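You operate a simulated robot arm through the tools that you are given. There is no shell and no other tool.

The job below is to be done with a simulated two-armed robot. You get a single attempt, and the scene is never put back.

JOB
Set the limit knob to the torque on the small screen and get the clamped bolt ready to run.
Fine: switch off before winding the block in; lock it, in-out knob to In, guard shut; leave the screen as it is.

It is judged by the outcome, as a careful person would: the job done as asked, and still so three seconds after it is handed in. It fails if anything else is knocked over, pushed out of place, dropped, spilled or broken.

ROBOT AND FRAMES
Two 7-joint arms with fingered hands on one trunk that stands fixed in place. Base frame: the origin is at the foot of the trunk, x ahead of it, y to its left, z up. Readings come in mm, rad, newtons and seconds.
The left shoulder is at [36, 163, 1088], the right one opposite. Payload 4 kg a hand.
Tool frame (each hand has its own): the origin (TCP) lies between the finger pads and is the grasp point; the fingertips stand 36 mm ahead of it; z points along the fingers, y is the line along which they close. The gripper opens to 124 mm. The gripper's body begins 42 mm behind the TCP. The gripper is a hand of 4 fingers: y runs from the thumb to the fingers, the wrist lies at [-15, -99, -189] in the tool frame, and closing takes about 1.5 s.
Orientation is that of the tool frame in the base frame, as [roll, pitch, yaw] about the fixed x, y, z axes, in that order (R = Rz(yaw) Ry(pitch) Rx(roll)). With the fingers straight down and the wrist toward the robot, the tool's x, y and z point along [0, 1, 0], [1, 0, 0] and [0, 0, -1] of the base frame.

CONTROLS
- The arms move only by the tool servo_tool. It takes "left_series", "right_series" or both (then of equal length, played together; a hand with none holds still); each is a list of rows, each a list of 6 numbers: the shift along the base's x, y, z in mm, then the turn, a rotation vector about the base's x, y, z in rad. In form: [[tx, ty, tz, rx, ry, rz], ...]. A call has 1 to 20 rows; each row shifts and turns the commanded pose from where the row before left it. "left_claw" and "right_claw" are, for a hand that has rows, the opening, from 0 (shut) to 1 (fully open), set as the call begins (left out, the last holds). Rows are played at 5 a second. More than 50 mm and 0.15 rad between two rows, or a gripper value outside its range, and nothing of the call is played. A pose out of reach is approached as far as the arm can. The call stops where the force on the tool passes 40 N (or 10 N more than at its start, if that is more) or the arm is blocked; 0.2 s more then pass. The fingers move at their own pace (about 45 mm/s each) and stop on an object; they squeeze with about 30 N. The grip force told is the motor's: it shows also when the fingers shut on nothing. Time passes only in rows, and 0.2 s behind the last, so rows that do not move let the fingers close. It gives the time, the measured TCP pose, the force on the tool (base axes), the opening and the grip force at its end, in the units of the frame above (readings bear some noise), with the torque about the TCP (base axes, N m) and any sound that the robot's microphone picked up, and new pictures: "pictures" is both (left out), scene, wrist or none (wrist: the cameras of the hands that moved).
- Cameras (640 x 400 px; columns grow to the right, rows downward): "scene" is now at [135, 38, 1345.1]; the picture's right is [0.41, -0.91, -0.05], its down [-0.28, -0.07, -0.96] and it looks along [0.87, 0.40, -0.29] (base axes); focal length 344 px, centre (320, 200). "left" rides on the left gripper at [-75, -86, -123] in its tool frame; the picture's right is [-0.70, -0.34, 0.63], its down [0.64, -0.68, 0.35] and it looks along [0.32, 0.65, 0.69] (tool axes); focal length 275 px, centre (320, 200). "right" rides on the right gripper at [75, -86, -123] in its tool frame; the picture's right is [-0.70, 0.34, -0.63], its down [-0.64, -0.68, 0.35] and it looks along [-0.32, 0.65, 0.69] (tool axes); focal length 275 px, centre (320, 200). There is no depth. A picture from a camera that has moved, and an enlarged one, comes with that camera's place and axes in the base frame and with its lens.
- raise_lower(by): slides the trunk up (or, below 0, down) by that many mm; the arms and the scene camera ride with it, the base frame stays. It gives what a move gives, with no picture.
- curl_fingers(index, middle, ring, thumb_bend, thumb_turn, hand): sets how far each is bent, from 0 (flat) to 100 (curled in); at 30 the hand is open as for a grip, at 70 the pads meet at the TCP. One left out holds its place. A second passes; each finger stops where it meets its share of the squeeze, and holds until it gets a number again. A gripper value or a shape takes the hand back. It gives what a move gives, with no picture; readings hold the bend of each and the force on the fingers (four entries, about 0 where the hand has none), thumb and palm. thumb_turn goes from beside the hand (0) to across from the fingers (100), as for a grip.
- grasp_type(shape, hand): the hand has 4 fingers and takes this shape, open, in about a second: jaw (thumb against the fingers, like two jaws); tri (thumb and two fingers); tip (a fingertip pinch); poke (one finger out to press); point (the index stretched); flat (the hand flat); cup (the hand cupped); fist (a fist). The gripper value then closes the fingers along that shape, each until it touches; the sizes above hold for jaw. It gives what a move gives, with no picture.
- aim_head(pan, tilt): turns the head with the scene camera to pan (to the left, within 1.501 rad either way) and tilt (down, from -0.506 to 1.204), counted from straight ahead of the robot. It gives what a move gives, and a new picture of the scene camera.
- inspect(camera, box): a new picture of the part [left, top, right, bottom] of that camera's present view, enlarged. The clock stands still meanwhile.
- hand_in(): hands the job in; it is judged then, once.

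Nothing tells you positions but the pictures and the camera data. Unless the task says otherwise, let go and move clear before handing in.

The tools are called after "Request:" as a command line: name --argument value ..., lists and objects as JSON in quotes. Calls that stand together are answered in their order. servo_tool: Moves the arms, as the interface text tells. Its arguments: {"type":"object","properties":{"left_series":{"type":"array"},"left_claw":{"type":"number"},"right_series":{"type":"array"},"right_claw":{"type":"number"},"pictures":{"type":"string","enum":["both","scene","wrist","none"]}},"required":[]} The other tools are called the same way: raise_lower (by) slides the trunk up or down; grasp_type (shape, hand) gives the hand a shape; curl_fingers (index, middle, ring, thumb_bend, thumb_turn, hand) moves the fingers one by one; aim_head (pan, tilt) turns the head that bears the scene camera; inspect (camera, box) takes an enlarged picture of a part of a camera's view; hand_in () hands the job in.

At the start:

```text
t: 0.0
left_eef_pos: [440.2, 554.1, 1270.4]
left_tool_rot: [3.141, 0.001, 1.57]
left_wrist_force: [0.3, 0.3, 0.9]
left_torque: [0.0, -0.01, -0.02]
left_gripper_width: 123.7
left_gripper_force: 0.1
left_shape: jaw
left_bend: [30.0, 30.0, 30.0, 30.0, 98.0]
left_finger forces: [0.0, 0.0, 0.0, 0.0, 0.0, 0.1]
right_eef_pos: [628.5, 44.8, 1288.4]
right_tool_rot: [-3.141, 0.001, 1.572]
right_wrist_force: [-0.7, 0.0, -0.8]
right_torque: [-0.01, 0.02, 0.0]
right_gripper_width: 123.6
right_gripper_force: 0.1
right_shape: jaw
right_bend: [30.0, 30.0, 30.0, 30.0, 98.0]
right_finger forces: [0.0, 0.0, 0.0, 0.0, 0.1, 0.0]
trunk travel left (down, up): [-250.0, 228.0]
head pan, tilt: [0.422, 0.176]
```

scene: 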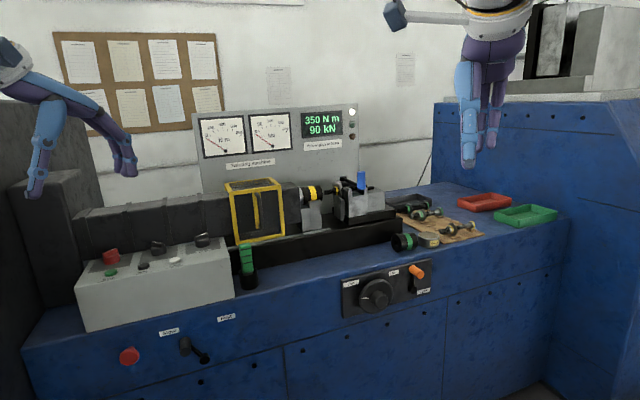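
right: 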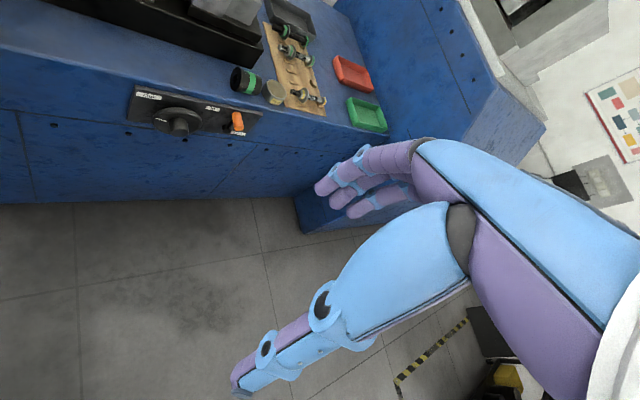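
left: 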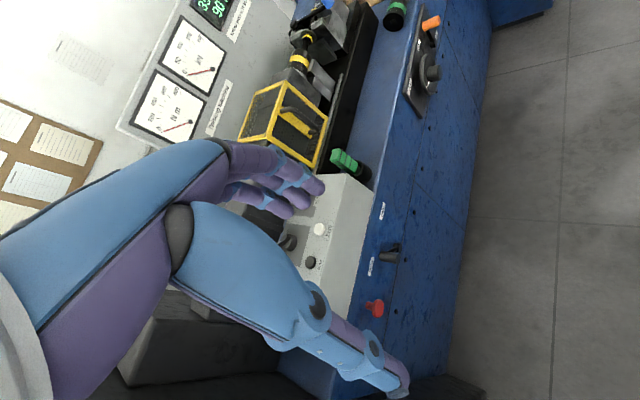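

I see a bolt-tension test bench: a screen reading 350 N m / 90 kN, a control box with knobs on the left, a yellow guard, a block with a blue lever, and knobs on the front panel. I'll start by enlarging the pictures to read the labels.

Request:
inspect --camera "scene" --box '[60, 220, 260, 345]'

Request:
inspect --camera "scene" --box '[220, 160, 420, 285]'

Request:
inspect --camera "scene" --box '[330, 250, 450, 325]'

Request:
inspect --camera "scene" --box '[190, 100, 360, 206]'

Request:
inspect --camera "scene" --box '[100, 300, 260, 400]'

Request:
inspect --camera "right" --box '[110, 70, 290, 182]'

Request:
inspect --camera "left" --box '[230, 0, 450, 137]'

Request:
inspect --camera "left" --box '[260, 130, 420, 330]'

```text
3.20 times, centred on (160, 282) of scene
camera zoom: at [135.0, 38.0, 1345.1], right [0.41, -0.91, -0.05], down [-0.28, -0.07, -0.96], along [0.87, 0.4, -0.29], focal length 1100 px, centre (832, -64)
```

zoom: 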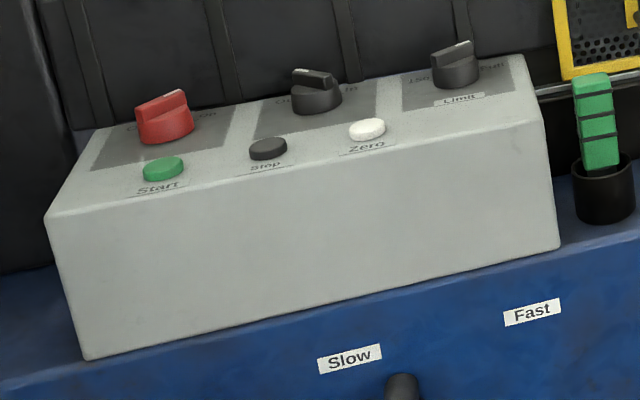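

```text
3.20 times, centred on (320, 222) of scene
camera zoom: at [135.0, 38.0, 1345.1], right [0.41, -0.91, -0.05], down [-0.28, -0.07, -0.96], along [0.87, 0.4, -0.29], focal length 1100 px, centre (320, 128)
```

zoom: 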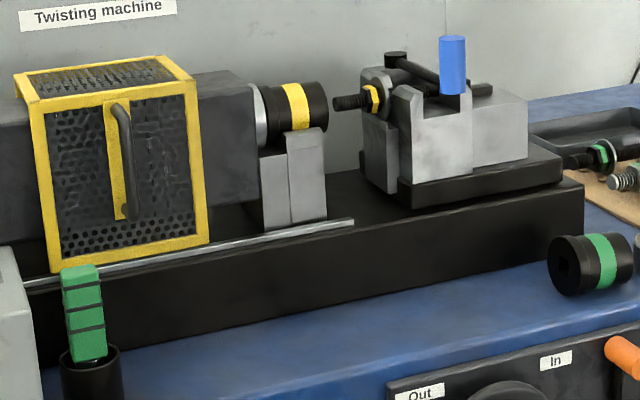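

```text
5.33 times, centred on (390, 288) of scene
camera zoom: at [135.0, 38.0, 1345.1], right [0.41, -0.91, -0.05], down [-0.28, -0.07, -0.96], along [0.87, 0.4, -0.29], focal length 1834 px, centre (-53, -267)
```

zoom: 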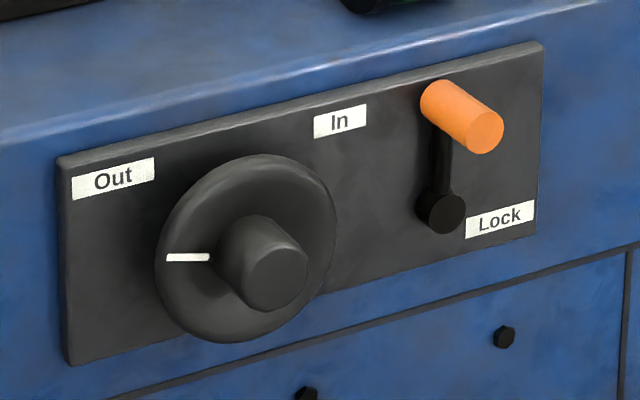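

```text
3.76 times, centred on (275, 153) of scene
camera zoom: at [135.0, 38.0, 1345.1], right [0.41, -0.91, -0.05], down [-0.28, -0.07, -0.96], along [0.87, 0.4, -0.29], focal length 1295 px, centre (489, 377)
```

zoom: 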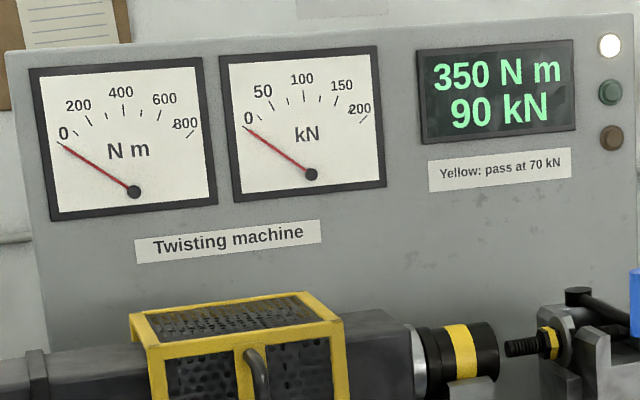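

```text
4.00 times, centred on (180, 350) of scene
camera zoom: at [135.0, 38.0, 1345.1], right [0.41, -0.91, -0.05], down [-0.28, -0.07, -0.96], along [0.87, 0.4, -0.29], focal length 1376 px, centre (880, -400)
```

zoom: 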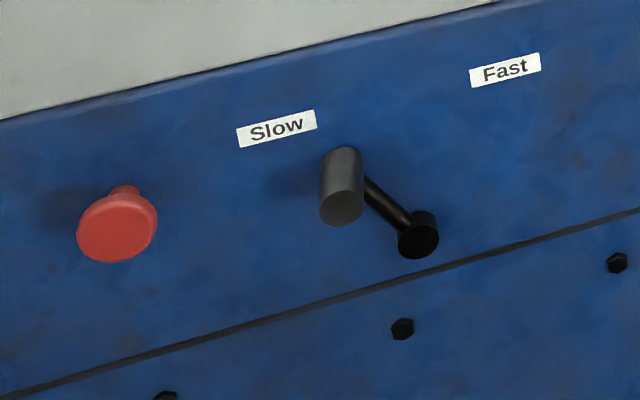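

```text
3.56 times, centred on (200, 126) of right
camera zoom: at [545.8, 120.6, 1412.4], right [0.34, -0.7, 0.63], down [-0.68, -0.64, -0.35], along [0.65, -0.32, -0.69], focal length 979 px, centre (747, 463)
```

zoom: 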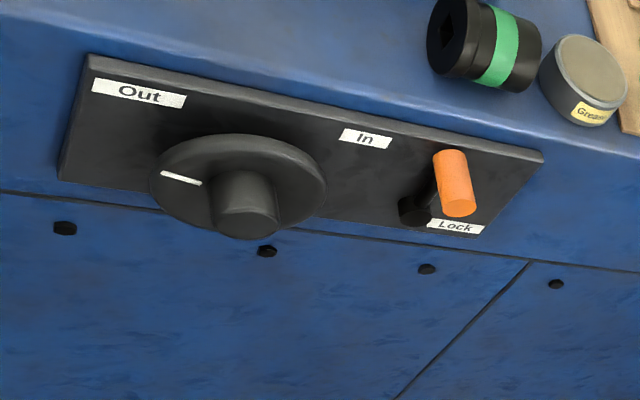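

```text
2.91 times, centred on (340, 68) of left
camera zoom: at [354.9, 478.8, 1393.3], right [-0.34, -0.7, -0.63], down [-0.68, 0.64, -0.35], along [0.65, 0.32, -0.69], focal length 801 px, centre (262, 582)
```

zoom: 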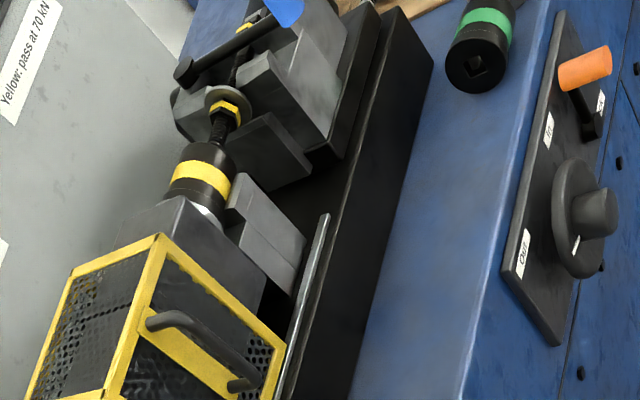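

```text
2.00 times, centred on (340, 230) of left
camera zoom: at [354.9, 478.8, 1393.3], right [-0.34, -0.7, -0.63], down [-0.68, 0.64, -0.35], along [0.65, 0.32, -0.69], focal length 551 px, centre (280, 140)
```

zoom: 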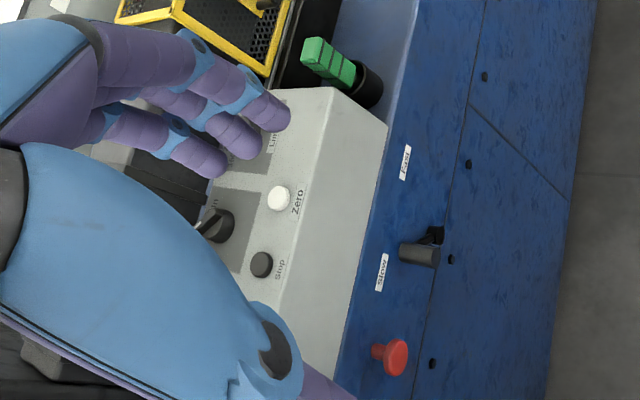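

The bench stands at an angle of about 45° to me, with the control box on the left at roughly (640–720, 670–790, 970) and the winding wheel near (1000, 265, 750). I'll move the left hand aside so its camera can look straight down on the control box labels.

Request:
servo_tool --left_series '[[0, 45, 0, 0, 0, 0], [0, 45, 0, 0, 0, 0], [0, 45, 0, 0, 0, 0], [0, 45, 0, 0, 0, 0], [5, 45, 0, 0, 0, 0], [10, 45, 0, 0, 0, 0], [10, 40, 0, 0, 0, 0], [10, 40, 0, 0, 0, 0], [0, 0, 0, 0, 0, 0]]' --pictures "both"

```text
t: 2.0
left_eef_pos: [475.2, 907.7, 1270.3]
left_tool_rot: [3.141, -0.001, 1.571]
left_wrist_force: [-0.3, 0.3, -0.8]
left_torque: [0.01, 0.01, -0.05]
left_gripper_width: 123.6
left_gripper_force: 0.0
left_shape: jaw
left_bend: [30.0, 30.0, 30.0, 30.0, 98.0]
left_finger forces: [0.0, 0.1, 0.0, 0.1, 0.0, 0.0]
right_eef_pos: [630.3, 46.2, 1288.0]
right_tool_rot: [-3.14, 0.002, 1.569]
right_wrist_force: [1.4, 0.2, -0.2]
right_torque: [0.0, -0.01, -0.02]
right_gripper_width: 123.8
right_gripper_force: 0.0
right_shape: jaw
right_bend: [30.0, 30.0, 30.0, 30.0, 98.0]
right_finger forces: [0.0, 0.0, 0.0, 0.1, 0.1, 0.0]
trunk travel left (down, up): [-250.0, 228.0]
head pan, tilt: [0.422, 0.176]
camera scene: at [135.7, 38.0, 1344.9], right [0.41, -0.91, -0.05], down [-0.28, -0.07, -0.96], along [0.87, 0.4, -0.29], focal length 344 px, centre (320, 200)
camera left: at [390.8, 831.3, 1392.8], right [-0.34, -0.7, -0.63], down [-0.68, 0.64, -0.35], along [0.65, 0.32, -0.69], focal length 275 px, centre (320, 200)
```

scene: 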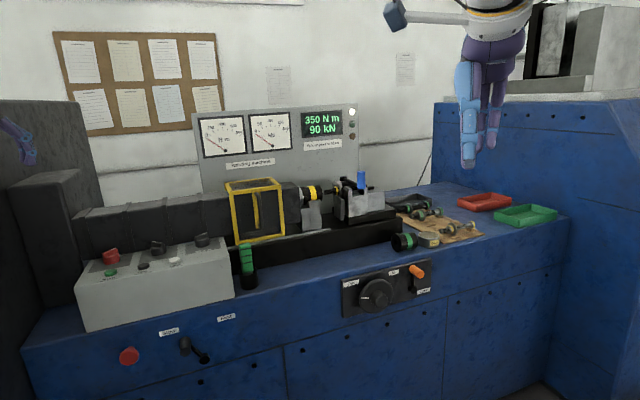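
left: 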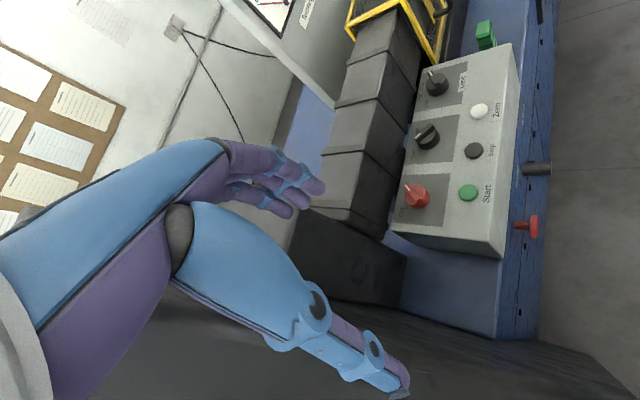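

Request:
inspect --camera "left" --box '[385, 50, 525, 138]'

Request:
inspect --camera "left" --box '[385, 120, 525, 208]'

Request:
inspect --camera "left" --box '[330, 0, 560, 144]'

Request:
inspect --camera "left" --box '[480, 130, 560, 260]'

```text
4.55 times, centred on (455, 94) of left
camera zoom: at [390.8, 831.3, 1392.8], right [-0.34, -0.7, -0.63], down [-0.68, 0.64, -0.35], along [0.65, 0.32, -0.69], focal length 1251 px, centre (-294, 682)
```

zoom: 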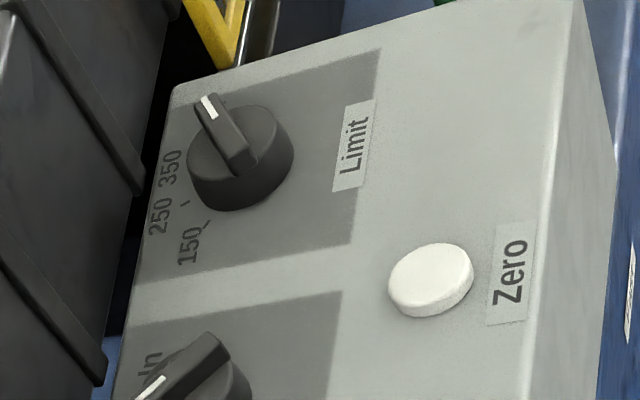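

```text
4.55 times, centred on (455, 164) of left
camera zoom: at [390.8, 831.3, 1392.8], right [-0.34, -0.7, -0.63], down [-0.68, 0.64, -0.35], along [0.65, 0.32, -0.69], focal length 1251 px, centre (-294, 364)
```

zoom: 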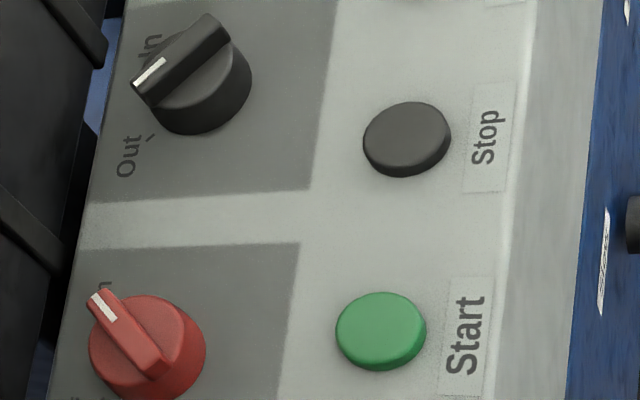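

```text
2.78 times, centred on (445, 72) of left
camera zoom: at [390.8, 831.3, 1392.8], right [-0.34, -0.7, -0.63], down [-0.68, 0.64, -0.35], along [0.65, 0.32, -0.69], focal length 765 px, centre (-27, 556)
```

zoom: 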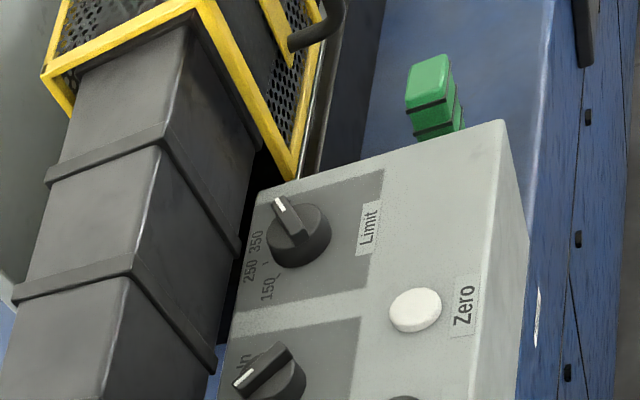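

```text
3.08 times, centred on (520, 195) of left
camera zoom: at [390.8, 831.3, 1392.8], right [-0.34, -0.7, -0.63], down [-0.68, 0.64, -0.35], along [0.65, 0.32, -0.69], focal length 847 px, centre (-295, 215)
```

zoom: 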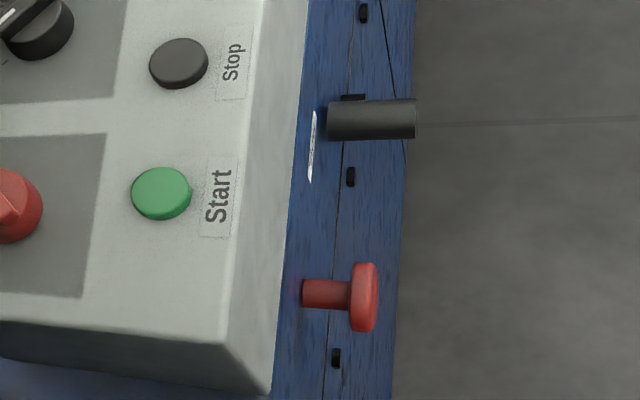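

The Limit knob's labels read 150, 250, 350 and so on along its far side, and the in-out and red knobs are partly hidden. I'll turn the left hand so its camera looks down more steeply on the box.

Request:
servo_tool --left_series '[[-7, -20, 8, 0, 0, 0.15], [-7, -20, 8, 0, 0, 0.15], [-7, -20, 8, 0, 0, 0.15], [-7, -20, 8, 0, 0, 0.15], [-7, -20, 8, 0, 0, 0.15], [-7, -21, 8, 0, 0, 0.15], [-6, -21, 9, 0, 0, 0.15], [0, 0, 0, 0, 0, 0]]' --pictures "wrist"

```text
t: 3.8
left_eef_pos: [427.6, 765.6, 1327.3]
left_tool_rot: [-3.139, 0.001, 2.621]
left_wrist_force: [0.9, 0.5, 1.1]
left_torque: [0.01, -0.02, 0.01]
left_gripper_width: 123.8
left_gripper_force: 0.0
left_shape: jaw
left_bend: [30.0, 30.0, 30.0, 30.0, 98.0]
left_finger forces: [0.0, 0.0, 0.0, 0.1, 0.1, 0.0]
right_eef_pos: [630.1, 47.3, 1289.4]
right_tool_rot: [-3.141, 0.0, 1.571]
right_wrist_force: [0.4, 0.2, 0.4]
right_torque: [-0.03, 0.01, 0.0]
right_gripper_width: 123.9
right_gripper_force: 0.0
right_shape: jaw
right_bend: [30.0, 30.0, 30.0, 30.0, 98.0]
right_finger forces: [0.0, 0.0, 0.0, 0.0, 0.0, 0.0]
trunk travel left (down, up): [-250.0, 228.0]
head pan, tilt: [0.422, 0.176]
camera left: at [450.8, 652.7, 1449.4], right [0.44, -0.64, -0.63], down [-0.9, -0.27, -0.34], along [0.05, 0.72, -0.69], focal length 275 px, centre (320, 200)
```

left: 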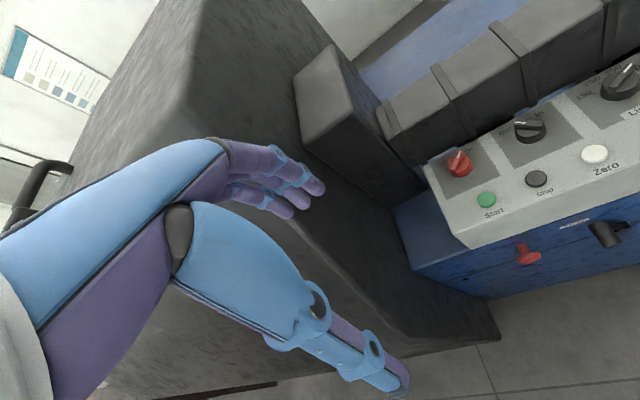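

The box now shows at the right of the left camera's picture. I'll enlarge the knobs.

Request:
inspect --camera "left" --box '[560, 50, 640, 100]'

Request:
inspect --camera "left" --box '[480, 90, 580, 152]'

Request:
inspect --camera "left" --box '[420, 125, 520, 187]'

```text
8.00 times, centred on (600, 75) of left
camera zoom: at [450.8, 652.7, 1449.4], right [0.44, -0.64, -0.63], down [-0.9, -0.27, -0.34], along [0.05, 0.72, -0.69], focal length 2202 px, centre (-1920, 1200)
```

zoom: 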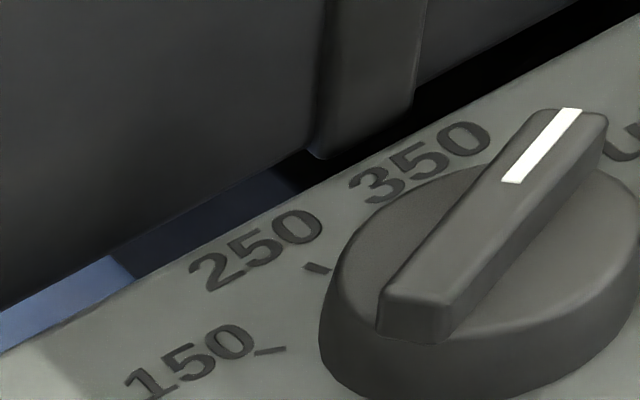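

```text
6.40 times, centred on (530, 121) of left
camera zoom: at [450.8, 652.7, 1449.4], right [0.44, -0.64, -0.63], down [-0.9, -0.27, -0.34], along [0.05, 0.72, -0.69], focal length 1762 px, centre (-1024, 706)
```

zoom: 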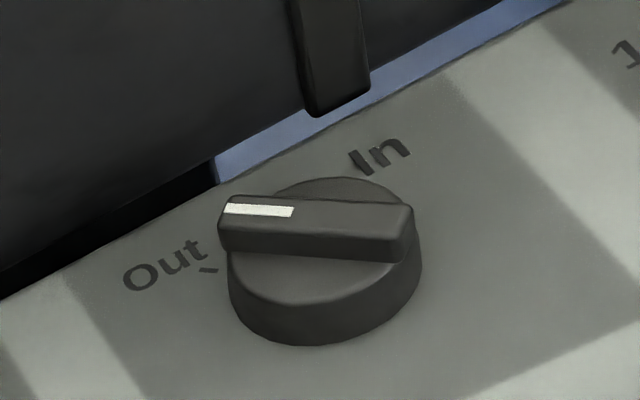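

```text
6.40 times, centred on (470, 156) of left
camera zoom: at [450.8, 652.7, 1449.4], right [0.44, -0.64, -0.63], down [-0.9, -0.27, -0.34], along [0.05, 0.72, -0.69], focal length 1762 px, centre (-640, 482)
```

zoom: 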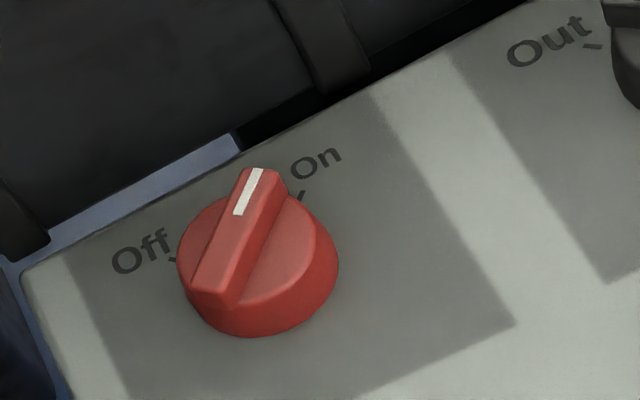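

The readings so far: the red switch is On, the in-out knob is at Out, and the Limit knob is one step past 350. Next I'll move the right hand over so its camera shows the guard, bolt block, wheel and lever, and also zoom in on the Limit scale.

Request:
servo_tool --right_series '[[0, 43, 0, 0, 0, 0], [0, 43, 0, 0, 0, 0], [0, 43, 0, 0, 0, 0], [0, 43, 0, 0, 0, 0], [0, 43, 0, 0, 0, 0], [0, 43, 0, 0, 0, 0], [0, 0, 0, 0, 0, 0]]' --pictures "wrist"

Request:
inspect --camera "scene" --box '[170, 220, 234, 260]'

```text
t: 5.4
left_eef_pos: [427.4, 761.6, 1327.9]
left_tool_rot: [3.14, -0.003, 2.619]
left_wrist_force: [-0.2, -0.9, 0.0]
left_torque: [0.0, -0.02, -0.04]
left_gripper_width: 123.7
left_gripper_force: 0.1
left_shape: jaw
left_bend: [30.0, 30.0, 30.0, 30.0, 98.0]
left_finger forces: [0.1, 0.0, 0.0, 0.1, 0.0, 0.0]
right_eef_pos: [629.3, 301.7, 1289.7]
right_tool_rot: [-3.141, -0.002, 1.57]
right_wrist_force: [-0.2, -1.0, 0.0]
right_torque: [0.05, 0.04, -0.06]
right_gripper_width: 123.8
right_gripper_force: 0.0
right_shape: jaw
right_bend: [30.0, 30.0, 30.0, 30.0, 98.0]
right_finger forces: [0.0, 0.1, 0.0, 0.1, 0.0, 0.0]
trunk travel left (down, up): [-250.0, 228.0]
head pan, tilt: [0.422, 0.176]
camera right: at [545.6, 376.9, 1413.4], right [0.34, -0.7, 0.63], down [-0.68, -0.64, -0.35], along [0.65, -0.32, -0.69], focal length 275 px, centre (320, 200)
```

right: 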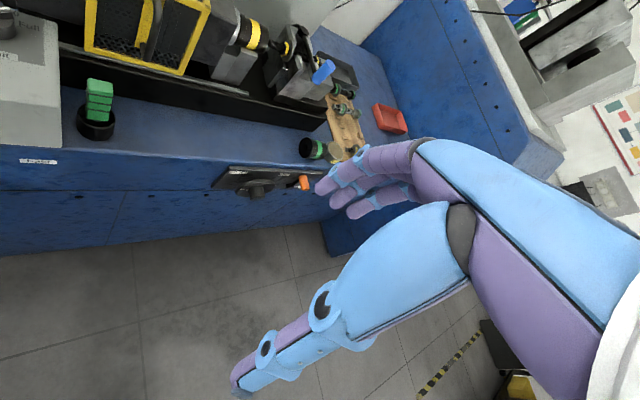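

```text
10.00 times, centred on (202, 240) of scene
camera zoom: at [135.1, 36.5, 1345.1], right [0.41, -0.91, -0.05], down [-0.28, -0.07, -0.96], along [0.87, 0.4, -0.29], focal length 3439 px, centre (1500, -200)
```

zoom: 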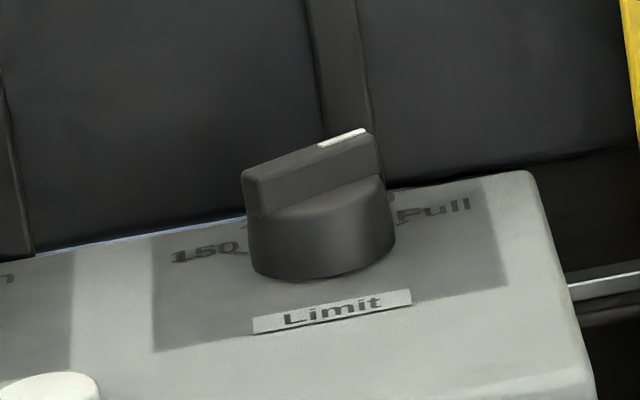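

The Limit scale reads 150 / 250 / 350 / Full, and the knob is at Full now, so it must go back one step to 350. I'll look at the guard and block closely.

Request:
inspect --camera "right" --box '[70, 0, 230, 100]'

Request:
inspect --camera "right" --box '[200, 0, 360, 100]'

Request:
inspect --camera "right" --box '[190, 130, 350, 230]'

Request:
inspect --camera "right" --box '[0, 20, 160, 180]'

```text
4.00 times, centred on (150, 50) of right
camera zoom: at [545.6, 376.9, 1413.4], right [0.34, -0.7, 0.63], down [-0.68, -0.64, -0.35], along [0.65, -0.32, -0.69], focal length 1101 px, centre (1000, 800)
```

zoom: 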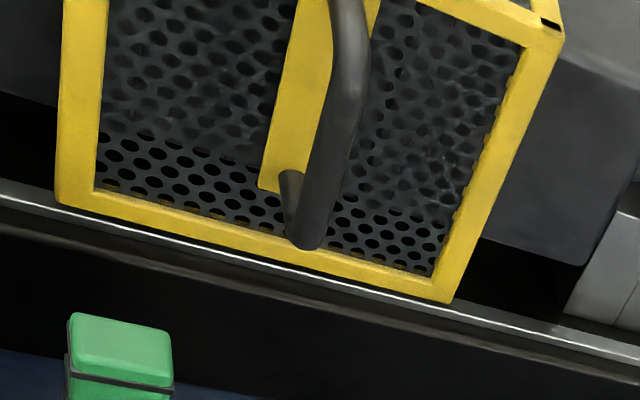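

```text
4.00 times, centred on (280, 50) of right
camera zoom: at [545.6, 376.9, 1413.4], right [0.34, -0.7, 0.63], down [-0.68, -0.64, -0.35], along [0.65, -0.32, -0.69], focal length 1101 px, centre (480, 800)
```

zoom: 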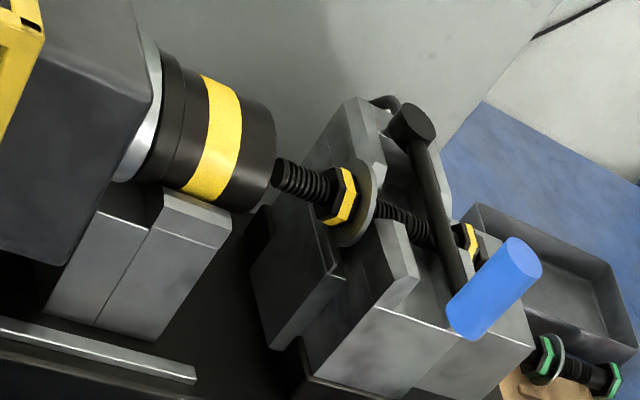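

```text
4.00 times, centred on (270, 180) of right
camera zoom: at [545.6, 376.9, 1413.4], right [0.34, -0.7, 0.63], down [-0.68, -0.64, -0.35], along [0.65, -0.32, -0.69], focal length 1101 px, centre (520, 280)
```

zoom: 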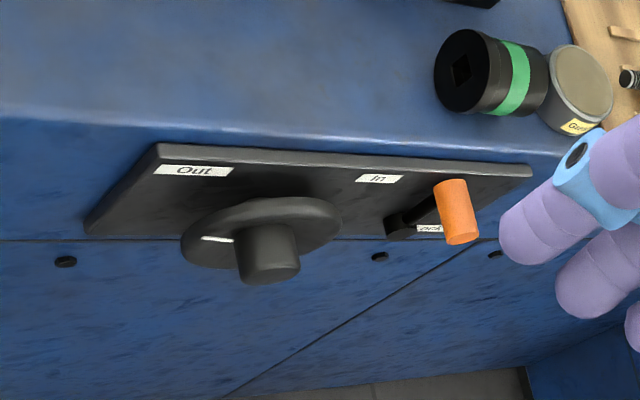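

```text
2.50 times, centred on (80, 100) of right
camera zoom: at [545.6, 376.9, 1413.4], right [0.34, -0.7, 0.63], down [-0.68, -0.64, -0.35], along [0.65, -0.32, -0.69], focal length 688 px, centre (920, 450)
```

zoom: 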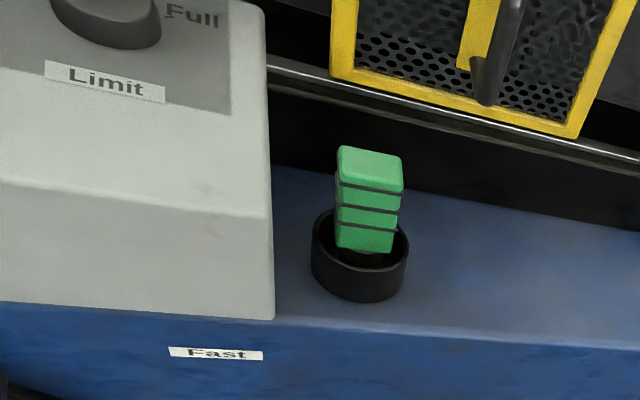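

The guard's D-handle is near (906, 584, z 990–1090), and its rail runs about 150 mm further right. The red switch comes first, and I plan to push its wing with one finger. I'll shape the left hand for poking and bring it above the box to see how the fingertip lies.

Request:
grasp_type --shape "poke" --hand "left"

Request:
servo_tool --left_series '[[25, -25, -15, 0, 0, -0.15], [25, -25, -15, 0, 0, -0.15], [25, -10, -15, 0, 0, -0.15], [25, 0, -15, 0, 0, -0.15], [25, 0, -15, 0, 0, -0.15], [0, 0, -15, 0, 0, -0.15], [0, 0, -15, 0, 0, -0.15], [0, 0, 0, 0, 0, 0]]' --pictures "both"

```text
t: 6.3
left_eef_pos: [425.7, 763.4, 1327.4]
left_tool_rot: [-3.14, -0.001, 2.619]
left_wrist_force: [-1.0, 0.4, -0.9]
left_torque: [-0.01, 0.01, -0.03]
left_gripper_width: 0.0
left_gripper_force: 0.0
left_shape: poke
left_bend: [70.0, 70.0, 99.0, 0.0, 100.0]
left_finger forces: [0.1, 0.1, 0.0, 0.0, 0.0, 0.1]
right_eef_pos: [629.5, 302.9, 1288.9]
right_tool_rot: [-3.141, 0.001, 1.57]
right_wrist_force: [-0.4, 0.6, -0.1]
right_torque: [-0.02, -0.02, 0.02]
right_gripper_width: 123.7
right_gripper_force: 0.0
right_shape: jaw
right_bend: [30.0, 30.0, 30.0, 30.0, 98.0]
right_finger forces: [0.0, 0.0, 0.0, 0.0, 0.0, 0.1]
trunk travel left (down, up): [-250.0, 228.0]
head pan, tilt: [0.422, 0.176]
```

```text
t: 8.1
left_eef_pos: [552.7, 702.4, 1223.5]
left_tool_rot: [3.14, 0.0, 1.57]
left_wrist_force: [-0.4, -0.1, -0.3]
left_torque: [0.03, -0.02, -0.01]
left_gripper_width: 0.0
left_gripper_force: 0.1
left_shape: poke
left_bend: [70.0, 70.0, 99.0, 0.0, 100.0]
left_finger forces: [0.0, 0.1, 0.1, 0.1, 0.0, 0.0]
right_eef_pos: [630.5, 303.1, 1290.2]
right_tool_rot: [-3.141, 0.001, 1.569]
right_wrist_force: [-0.4, 0.3, 0.3]
right_torque: [0.0, 0.01, 0.01]
right_gripper_width: 123.8
right_gripper_force: 0.0
right_shape: jaw
right_bend: [30.0, 30.0, 30.0, 30.0, 98.0]
right_finger forces: [0.1, 0.0, 0.1, 0.0, 0.0, 0.0]
trunk travel left (down, up): [-250.0, 228.0]
head pan, tilt: [0.422, 0.176]
camera scene: at [134.6, 37.7, 1345.2], right [0.41, -0.91, -0.05], down [-0.28, -0.07, -0.96], along [0.87, 0.4, -0.29], focal length 344 px, centre (320, 200)
camera left: at [466.8, 625.8, 1346.5], right [-0.34, -0.7, -0.63], down [-0.68, 0.65, -0.35], along [0.65, 0.31, -0.69], focal length 275 px, centre (320, 200)
```

scene: 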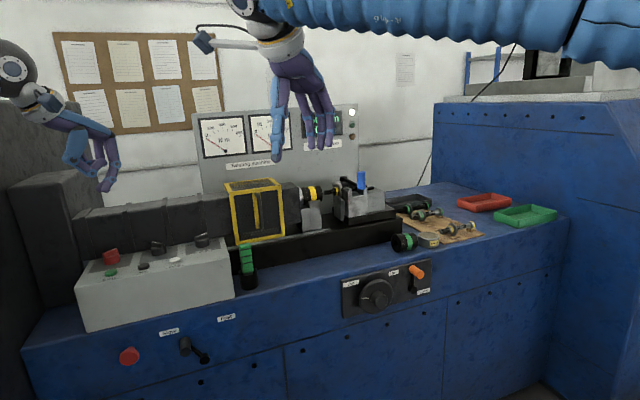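
left: 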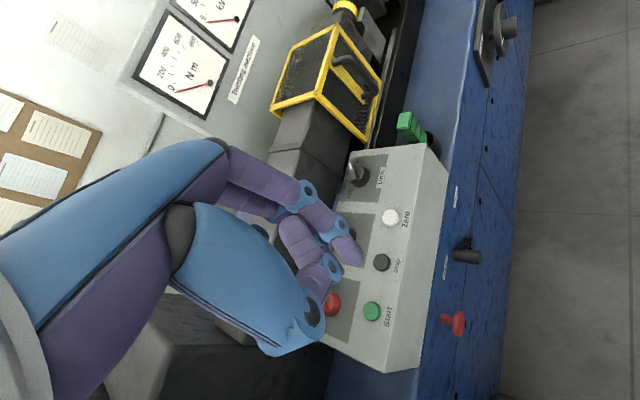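

The left hand is now above the box in the poke shape. I'll enlarge it to see which finger is out.

Request:
inspect --camera "scene" --box '[0, 30, 160, 210]'

Request:
inspect --camera "left" --box '[160, 120, 400, 370]'

Request:
inspect --camera "scene" --box '[190, 20, 350, 170]'

```text
2.22 times, centred on (80, 120) of scene
camera zoom: at [134.6, 37.7, 1345.2], right [0.41, -0.91, -0.05], down [-0.28, -0.07, -0.96], along [0.87, 0.4, -0.29], focal length 764 px, centre (853, 378)
```

zoom: 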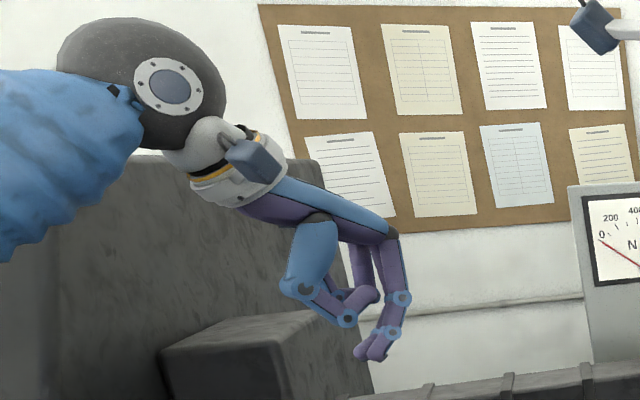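

```text
1.60 times, centred on (280, 245) of left
camera zoom: at [466.8, 625.8, 1346.5], right [-0.34, -0.7, -0.63], down [-0.68, 0.65, -0.35], along [0.65, 0.31, -0.69], focal length 440 px, centre (384, 128)
```

zoom: 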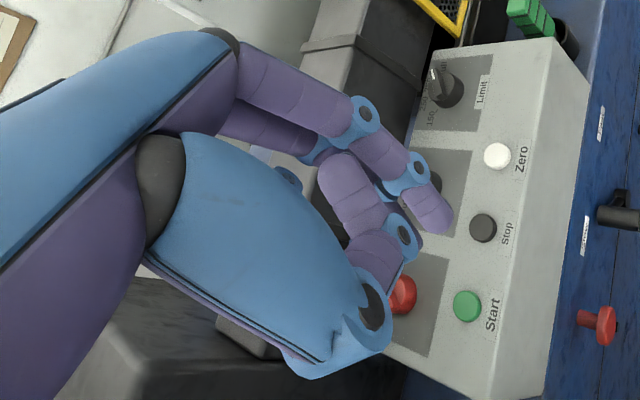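

```text
2.67 times, centred on (270, 95) of scene
camera zoom: at [134.6, 37.7, 1345.2], right [0.41, -0.91, -0.05], down [-0.28, -0.07, -0.96], along [0.87, 0.4, -0.29], focal length 917 px, centre (453, 480)
```

zoom: 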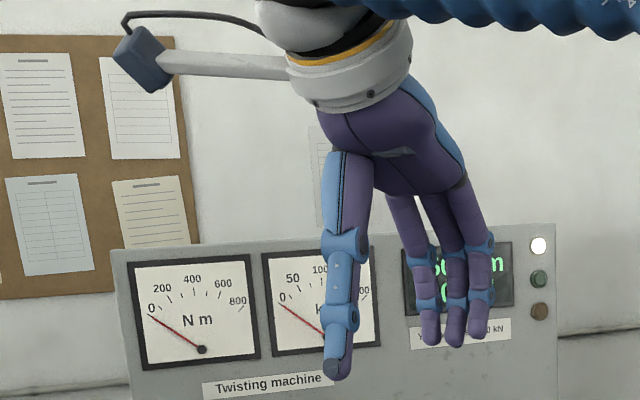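

In poke, two fingers stand out together. I'll set the fingers one by one so that only the index is out, then look again.

Request:
curl_fingers --hand "left" --index 60 --middle 100 --ring 100 --thumb_bend 100 --thumb_turn 100

Request:
inspect --camera "scene" --box '[40, 90, 140, 210]'

Request:
inspect --camera "left" --box '[160, 120, 400, 370]'

```text
t: 9.1
left_eef_pos: [551.9, 702.0, 1223.7]
left_tool_rot: [3.14, 0.0, 1.57]
left_wrist_force: [0.3, -0.3, 0.0]
left_torque: [-0.05, 0.02, 0.0]
left_gripper_width: 3.0
left_gripper_force: 0.1
left_shape: fingers
left_bend: [50.0, 100.0, 100.0, 91.0, 100.0]
left_finger forces: [0.0, 0.0, 0.0, 0.1, 0.0, 0.0]
right_eef_pos: [629.8, 302.1, 1290.2]
right_tool_rot: [3.141, -0.001, 1.571]
right_wrist_force: [-0.2, -0.1, 0.0]
right_torque: [0.0, 0.02, 0.04]
right_gripper_width: 123.7
right_gripper_force: 0.0
right_shape: jaw
right_bend: [30.0, 30.0, 30.0, 30.0, 98.0]
right_finger forces: [0.1, 0.1, 0.1, 0.0, 0.1, 0.0]
trunk travel left (down, up): [-250.0, 228.0]
head pan, tilt: [0.422, 0.176]
```

```text
3.33 times, centred on (90, 150) of scene
camera zoom: at [135.0, 38.2, 1345.1], right [0.41, -0.91, -0.05], down [-0.28, -0.07, -0.96], along [0.87, 0.4, -0.29], focal length 1146 px, centre (1087, 367)
```

zoom: 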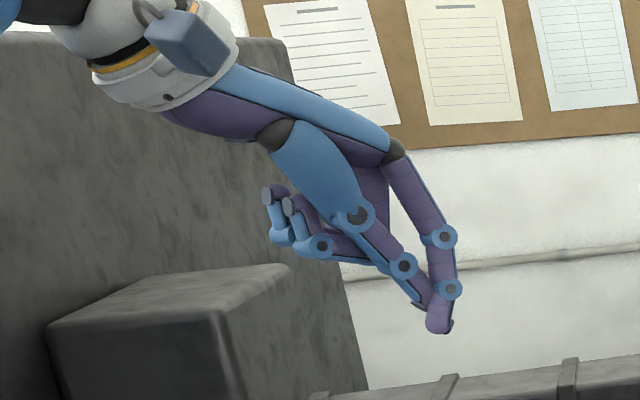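

```text
1.60 times, centred on (280, 245) of left
camera zoom: at [467.4, 626.3, 1346.0], right [-0.34, -0.7, -0.63], down [-0.68, 0.64, -0.35], along [0.65, 0.32, -0.69], focal length 440 px, centre (384, 128)
```

zoom: 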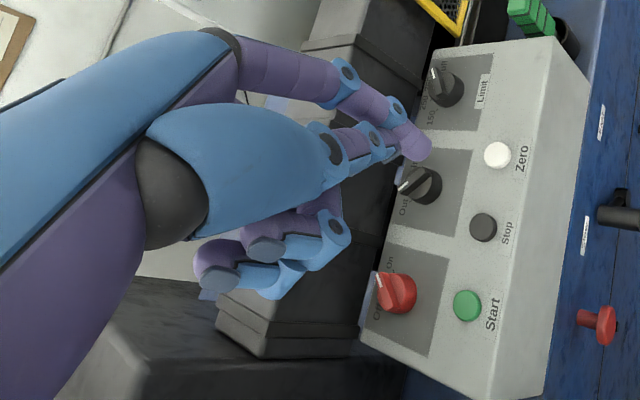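

The index fingertip sits about 40 mm ahead of and beyond the TCP while the thumb presses on it. I'll turn the thumb aside so the index stands alone.

Request:
curl_fingers --hand "left" --index 60 --middle 100 --ring 100 --thumb_bend 60 --thumb_turn 0

Request:
inspect --camera "scene" --box '[40, 90, 140, 210]'

Request:
inspect --camera "left" --box '[160, 120, 400, 370]'

```text
t: 10.1
left_eef_pos: [553.1, 701.6, 1224.3]
left_tool_rot: [3.14, -0.001, 1.574]
left_wrist_force: [-0.1, 0.0, 0.3]
left_torque: [0.02, 0.02, -0.01]
left_gripper_width: 123.8
left_gripper_force: 0.0
left_shape: fingers
left_bend: [60.0, 100.0, 100.0, 60.0, 0.0]
left_finger forces: [0.1, 0.0, 0.1, 0.0, 0.0, 0.0]
right_eef_pos: [629.3, 302.6, 1288.7]
right_tool_rot: [3.141, 0.0, 1.571]
right_wrist_force: [0.7, -0.4, 0.0]
right_torque: [0.01, 0.01, -0.03]
right_gripper_width: 123.7
right_gripper_force: 0.0
right_shape: jaw
right_bend: [30.0, 30.0, 30.0, 30.0, 98.0]
right_finger forces: [0.1, 0.1, 0.0, 0.1, 0.0, 0.0]
trunk travel left (down, up): [-250.0, 228.0]
head pan, tilt: [0.422, 0.176]
```

```text
3.33 times, centred on (90, 150) of scene
camera zoom: at [135.1, 38.2, 1345.1], right [0.41, -0.91, -0.05], down [-0.28, -0.07, -0.96], along [0.87, 0.4, -0.29], focal length 1146 px, centre (1087, 367)
```

zoom: 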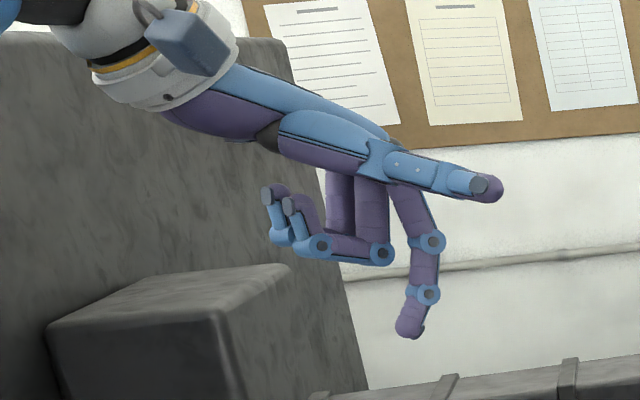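

```text
1.60 times, centred on (280, 245) of left
camera zoom: at [467.4, 626.3, 1346.0], right [-0.34, -0.7, -0.63], down [-0.68, 0.64, -0.35], along [0.65, 0.32, -0.69], focal length 440 px, centre (384, 128)
```

zoom: 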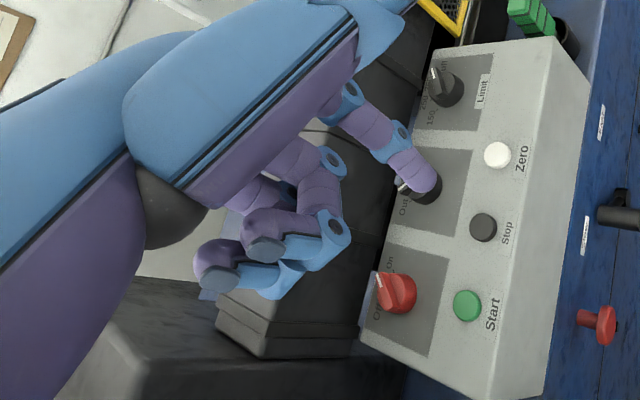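

Now only the index stands out, with its tip at about +24 mm (y) and +41 mm (z) from the TCP in the tool frame. I'll tilt the hand 20° and bring the fingertip to hover beside the red switch's near wing end.

Request:
servo_tool --left_series '[[6, 38, -10, 0, -0.117, 0], [6, 38, -15, 0, -0.117, 0], [6, 38, -25, 0, -0.116, 0], [6, 38, -30, 0, 0, 0], [7, 39, -30, 0, 0, 0], [0, 0, -30, 0, 0, 0], [0, 0, 0, 0, 0, 0]]' --pictures "both"

```text
t: 11.9
left_eef_pos: [581.6, 880.4, 1103.9]
left_tool_rot: [2.786, -0.037, 1.567]
left_wrist_force: [-0.6, -0.3, -0.2]
left_torque: [-0.01, -0.01, -0.05]
left_gripper_width: 124.2
left_gripper_force: 0.0
left_shape: fingers
left_bend: [60.0, 100.0, 100.0, 60.0, 0.0]
left_finger forces: [0.0, 0.0, 0.0, 0.0, 0.1, 0.0]
right_eef_pos: [630.2, 295.7, 1289.4]
right_tool_rot: [-3.138, -0.01, 1.577]
right_wrist_force: [-0.3, 0.3, -0.4]
right_torque: [0.01, -0.01, -0.02]
right_gripper_width: 123.4
right_gripper_force: 0.1
right_shape: jaw
right_bend: [30.0, 30.0, 30.0, 30.0, 98.0]
right_finger forces: [0.0, 0.0, 0.0, 0.1, 0.1, 0.0]
trunk travel left (down, up): [-250.0, 228.0]
head pan, tilt: [0.422, 0.176]
stopped in row 7 (left hand): the arm was blocked; the commanded pose is now the measured one
camera scene: at [137.8, 22.8, 1344.3], right [0.4, -0.91, -0.06], down [-0.28, -0.06, -0.96], along [0.87, 0.4, -0.28], focal length 344 px, centre (320, 200)
camera left: at [458.1, 801.8, 1186.2], right [-0.1, -0.67, -0.74], down [-0.51, 0.67, -0.54], along [0.85, 0.33, -0.41], focal length 275 px, centre (320, 200)
```

scene: 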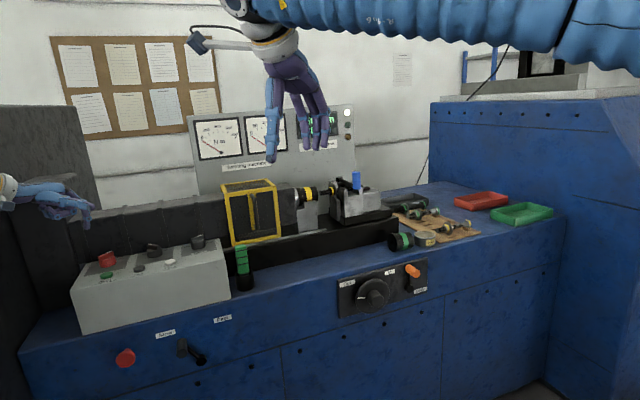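
left: 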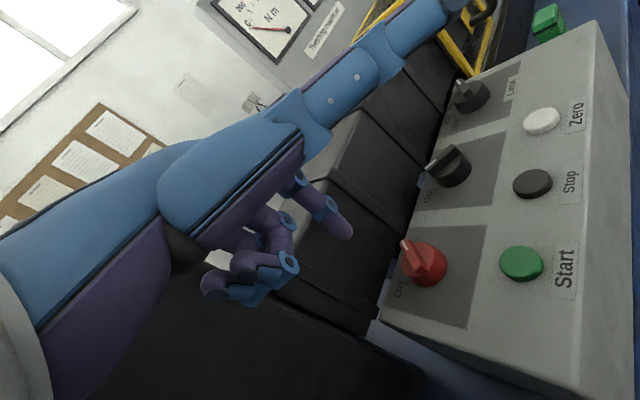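

The arm met something at the far left, and the trunk flexed slightly. I'll back off at once and look to the left to see what the arm touched.

Request:
servo_tool --left_series '[[0, -25, 25, 0, 0, 0], [0, -25, 25, 0, 0, 0], [0, -25, 10, 0, 0, 0], [0, 0, 0, 0, 0, 0]]' --pictures "none"

Request:
aim_head --pan 1.15 --tilt 0.3

```text
t: 12.9
left_eef_pos: [579.8, 819.6, 1150.0]
left_tool_rot: [2.787, -0.013, 1.571]
left_wrist_force: [0.4, -0.8, -1.2]
left_torque: [0.02, -0.02, 0.02]
left_gripper_width: 123.8
left_gripper_force: 0.3
left_shape: fingers
left_bend: [60.0, 100.0, 100.0, 60.0, 0.0]
left_finger forces: [0.1, 0.0, 0.0, 0.1, 0.0, 0.0]
right_eef_pos: [628.4, 307.2, 1288.9]
right_tool_rot: [3.142, 0.002, 1.574]
right_wrist_force: [0.9, 0.5, 0.2]
right_torque: [0.01, 0.0, 0.04]
right_gripper_width: 123.7
right_gripper_force: 0.1
right_shape: jaw
right_bend: [30.0, 30.0, 30.0, 30.0, 98.0]
right_finger forces: [0.0, 0.0, 0.1, 0.0, 0.0, 0.0]
trunk travel left (down, up): [-250.0, 228.0]
head pan, tilt: [0.422, 0.176]
```

```text
t: 14.0
left_eef_pos: [580.3, 819.2, 1148.5]
left_tool_rot: [2.786, -0.013, 1.572]
left_wrist_force: [-1.1, 0.0, -0.2]
left_torque: [-0.01, 0.0, -0.02]
left_gripper_width: 124.1
left_gripper_force: 0.1
left_shape: fingers
left_bend: [60.0, 100.0, 100.0, 60.0, 0.0]
left_finger forces: [0.0, 0.1, 0.0, 0.0, 0.0, 0.1]
right_eef_pos: [627.8, 307.0, 1288.8]
right_tool_rot: [3.141, 0.001, 1.574]
right_wrist_force: [0.2, -0.1, -0.7]
right_torque: [-0.02, 0.01, 0.02]
right_gripper_width: 123.7
right_gripper_force: 0.0
right_shape: jaw
right_bend: [30.0, 30.0, 30.0, 30.0, 98.0]
right_finger forces: [0.0, 0.0, 0.1, 0.0, 0.0, 0.1]
trunk travel left (down, up): [-250.0, 228.0]
head pan, tilt: [1.15, 0.3]
camera scene: at [87.4, 85.3, 1339.5], right [0.91, -0.41, -0.11], down [-0.24, -0.27, -0.93], along [0.35, 0.87, -0.34], focal length 344 px, centre (320, 200)
```

scene: 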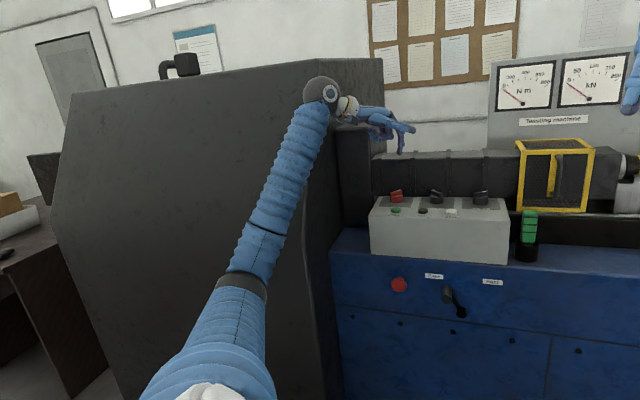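

The wrist had reached the big grey cabinet left of the bench. Nothing appears displaced. I'll turn the hand 45° to the left so that its wrist comes straight from the bench front, well away from the cabinet, and then approach the red switch.

Request:
servo_tool --left_series '[[0, 0, 0, 0, 0, 0.131], [0, 0, 0, 0, 0, 0.131], [0, 0, 0, 0, 0, 0.131], [0, 0, 0, 0, 0, 0.131], [0, 0, 0, 0, 0, 0.131], [0, 0, 0, 0, 0, 0.131], [4, 12, -20, 0, 0, 0], [4, 13, -25, 0, 0, 0], [3, 13, -25, 0, 0, 0], [0, 0, 0, 0, 0, 0]]' --pictures "both"

```text
t: 16.2
left_eef_pos: [589.3, 859.2, 1082.2]
left_tool_rot: [2.786, -0.015, 2.359]
left_wrist_force: [-0.2, -0.4, 0.4]
left_torque: [-0.02, 0.01, 0.0]
left_gripper_width: 123.9
left_gripper_force: 0.0
left_shape: fingers
left_bend: [60.0, 100.0, 100.0, 60.0, 0.0]
left_finger forces: [0.0, 0.0, 0.0, 0.0, 0.0, 0.1]
right_eef_pos: [627.9, 306.6, 1289.0]
right_tool_rot: [-3.141, 0.0, 1.575]
right_wrist_force: [0.6, 0.4, 0.7]
right_torque: [0.02, 0.02, 0.01]
right_gripper_width: 123.8
right_gripper_force: 0.0
right_shape: jaw
right_bend: [30.0, 30.0, 30.0, 30.0, 98.0]
right_finger forces: [0.0, 0.1, 0.2, 0.0, 0.1, 0.0]
trunk travel left (down, up): [-250.0, 228.0]
head pan, tilt: [1.15, 0.3]
camera scene: at [86.9, 84.8, 1339.6], right [0.91, -0.41, -0.11], down [-0.24, -0.27, -0.93], along [0.35, 0.87, -0.34], focal length 344 px, centre (320, 200)
camera left: at [557.6, 717.0, 1165.6], right [0.42, -0.55, -0.72], down [-0.83, 0.09, -0.55], along [0.37, 0.83, -0.42], focal length 275 px, centre (320, 200)
```

scene: 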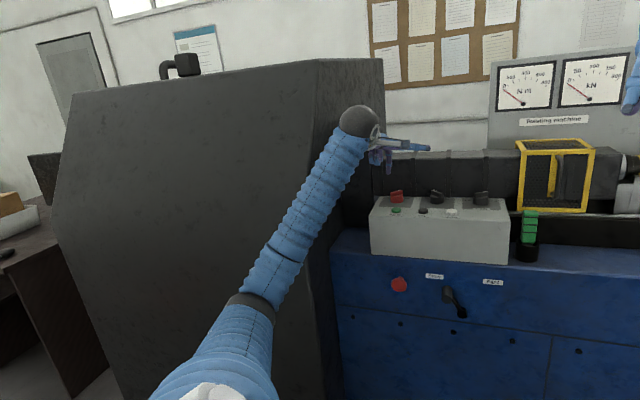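
left: 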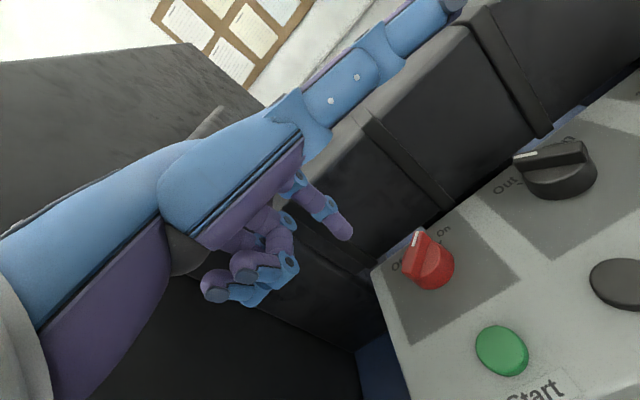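

The fingertip hovers about 65 mm above and left of the red switch. I'll zoom in to place it exactly.

Request:
inspect --camera "left" --box '[320, 190, 480, 320]'

Request:
inspect --camera "scene" --box '[340, 100, 520, 220]'

```text
3.08 times, centred on (400, 255) of left
camera zoom: at [557.6, 717.0, 1165.6], right [0.42, -0.55, -0.72], down [-0.83, 0.09, -0.55], along [0.37, 0.83, -0.42], focal length 847 px, centre (74, 31)
```

zoom: 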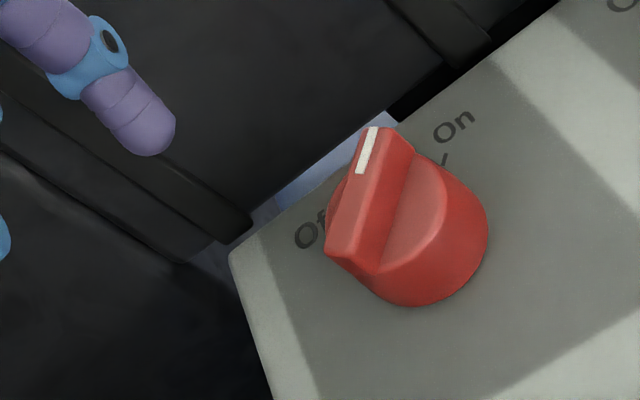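

```text
3.33 times, centred on (430, 160) of scene
camera zoom: at [86.9, 84.8, 1339.6], right [0.91, -0.41, -0.11], down [-0.24, -0.27, -0.93], along [0.35, 0.87, -0.34], focal length 1146 px, centre (-47, 333)
```

zoom: 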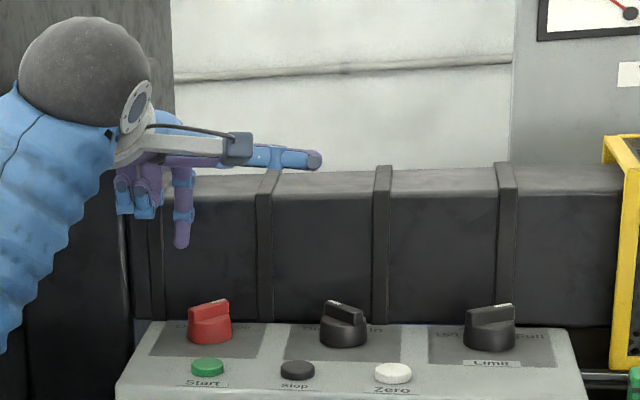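

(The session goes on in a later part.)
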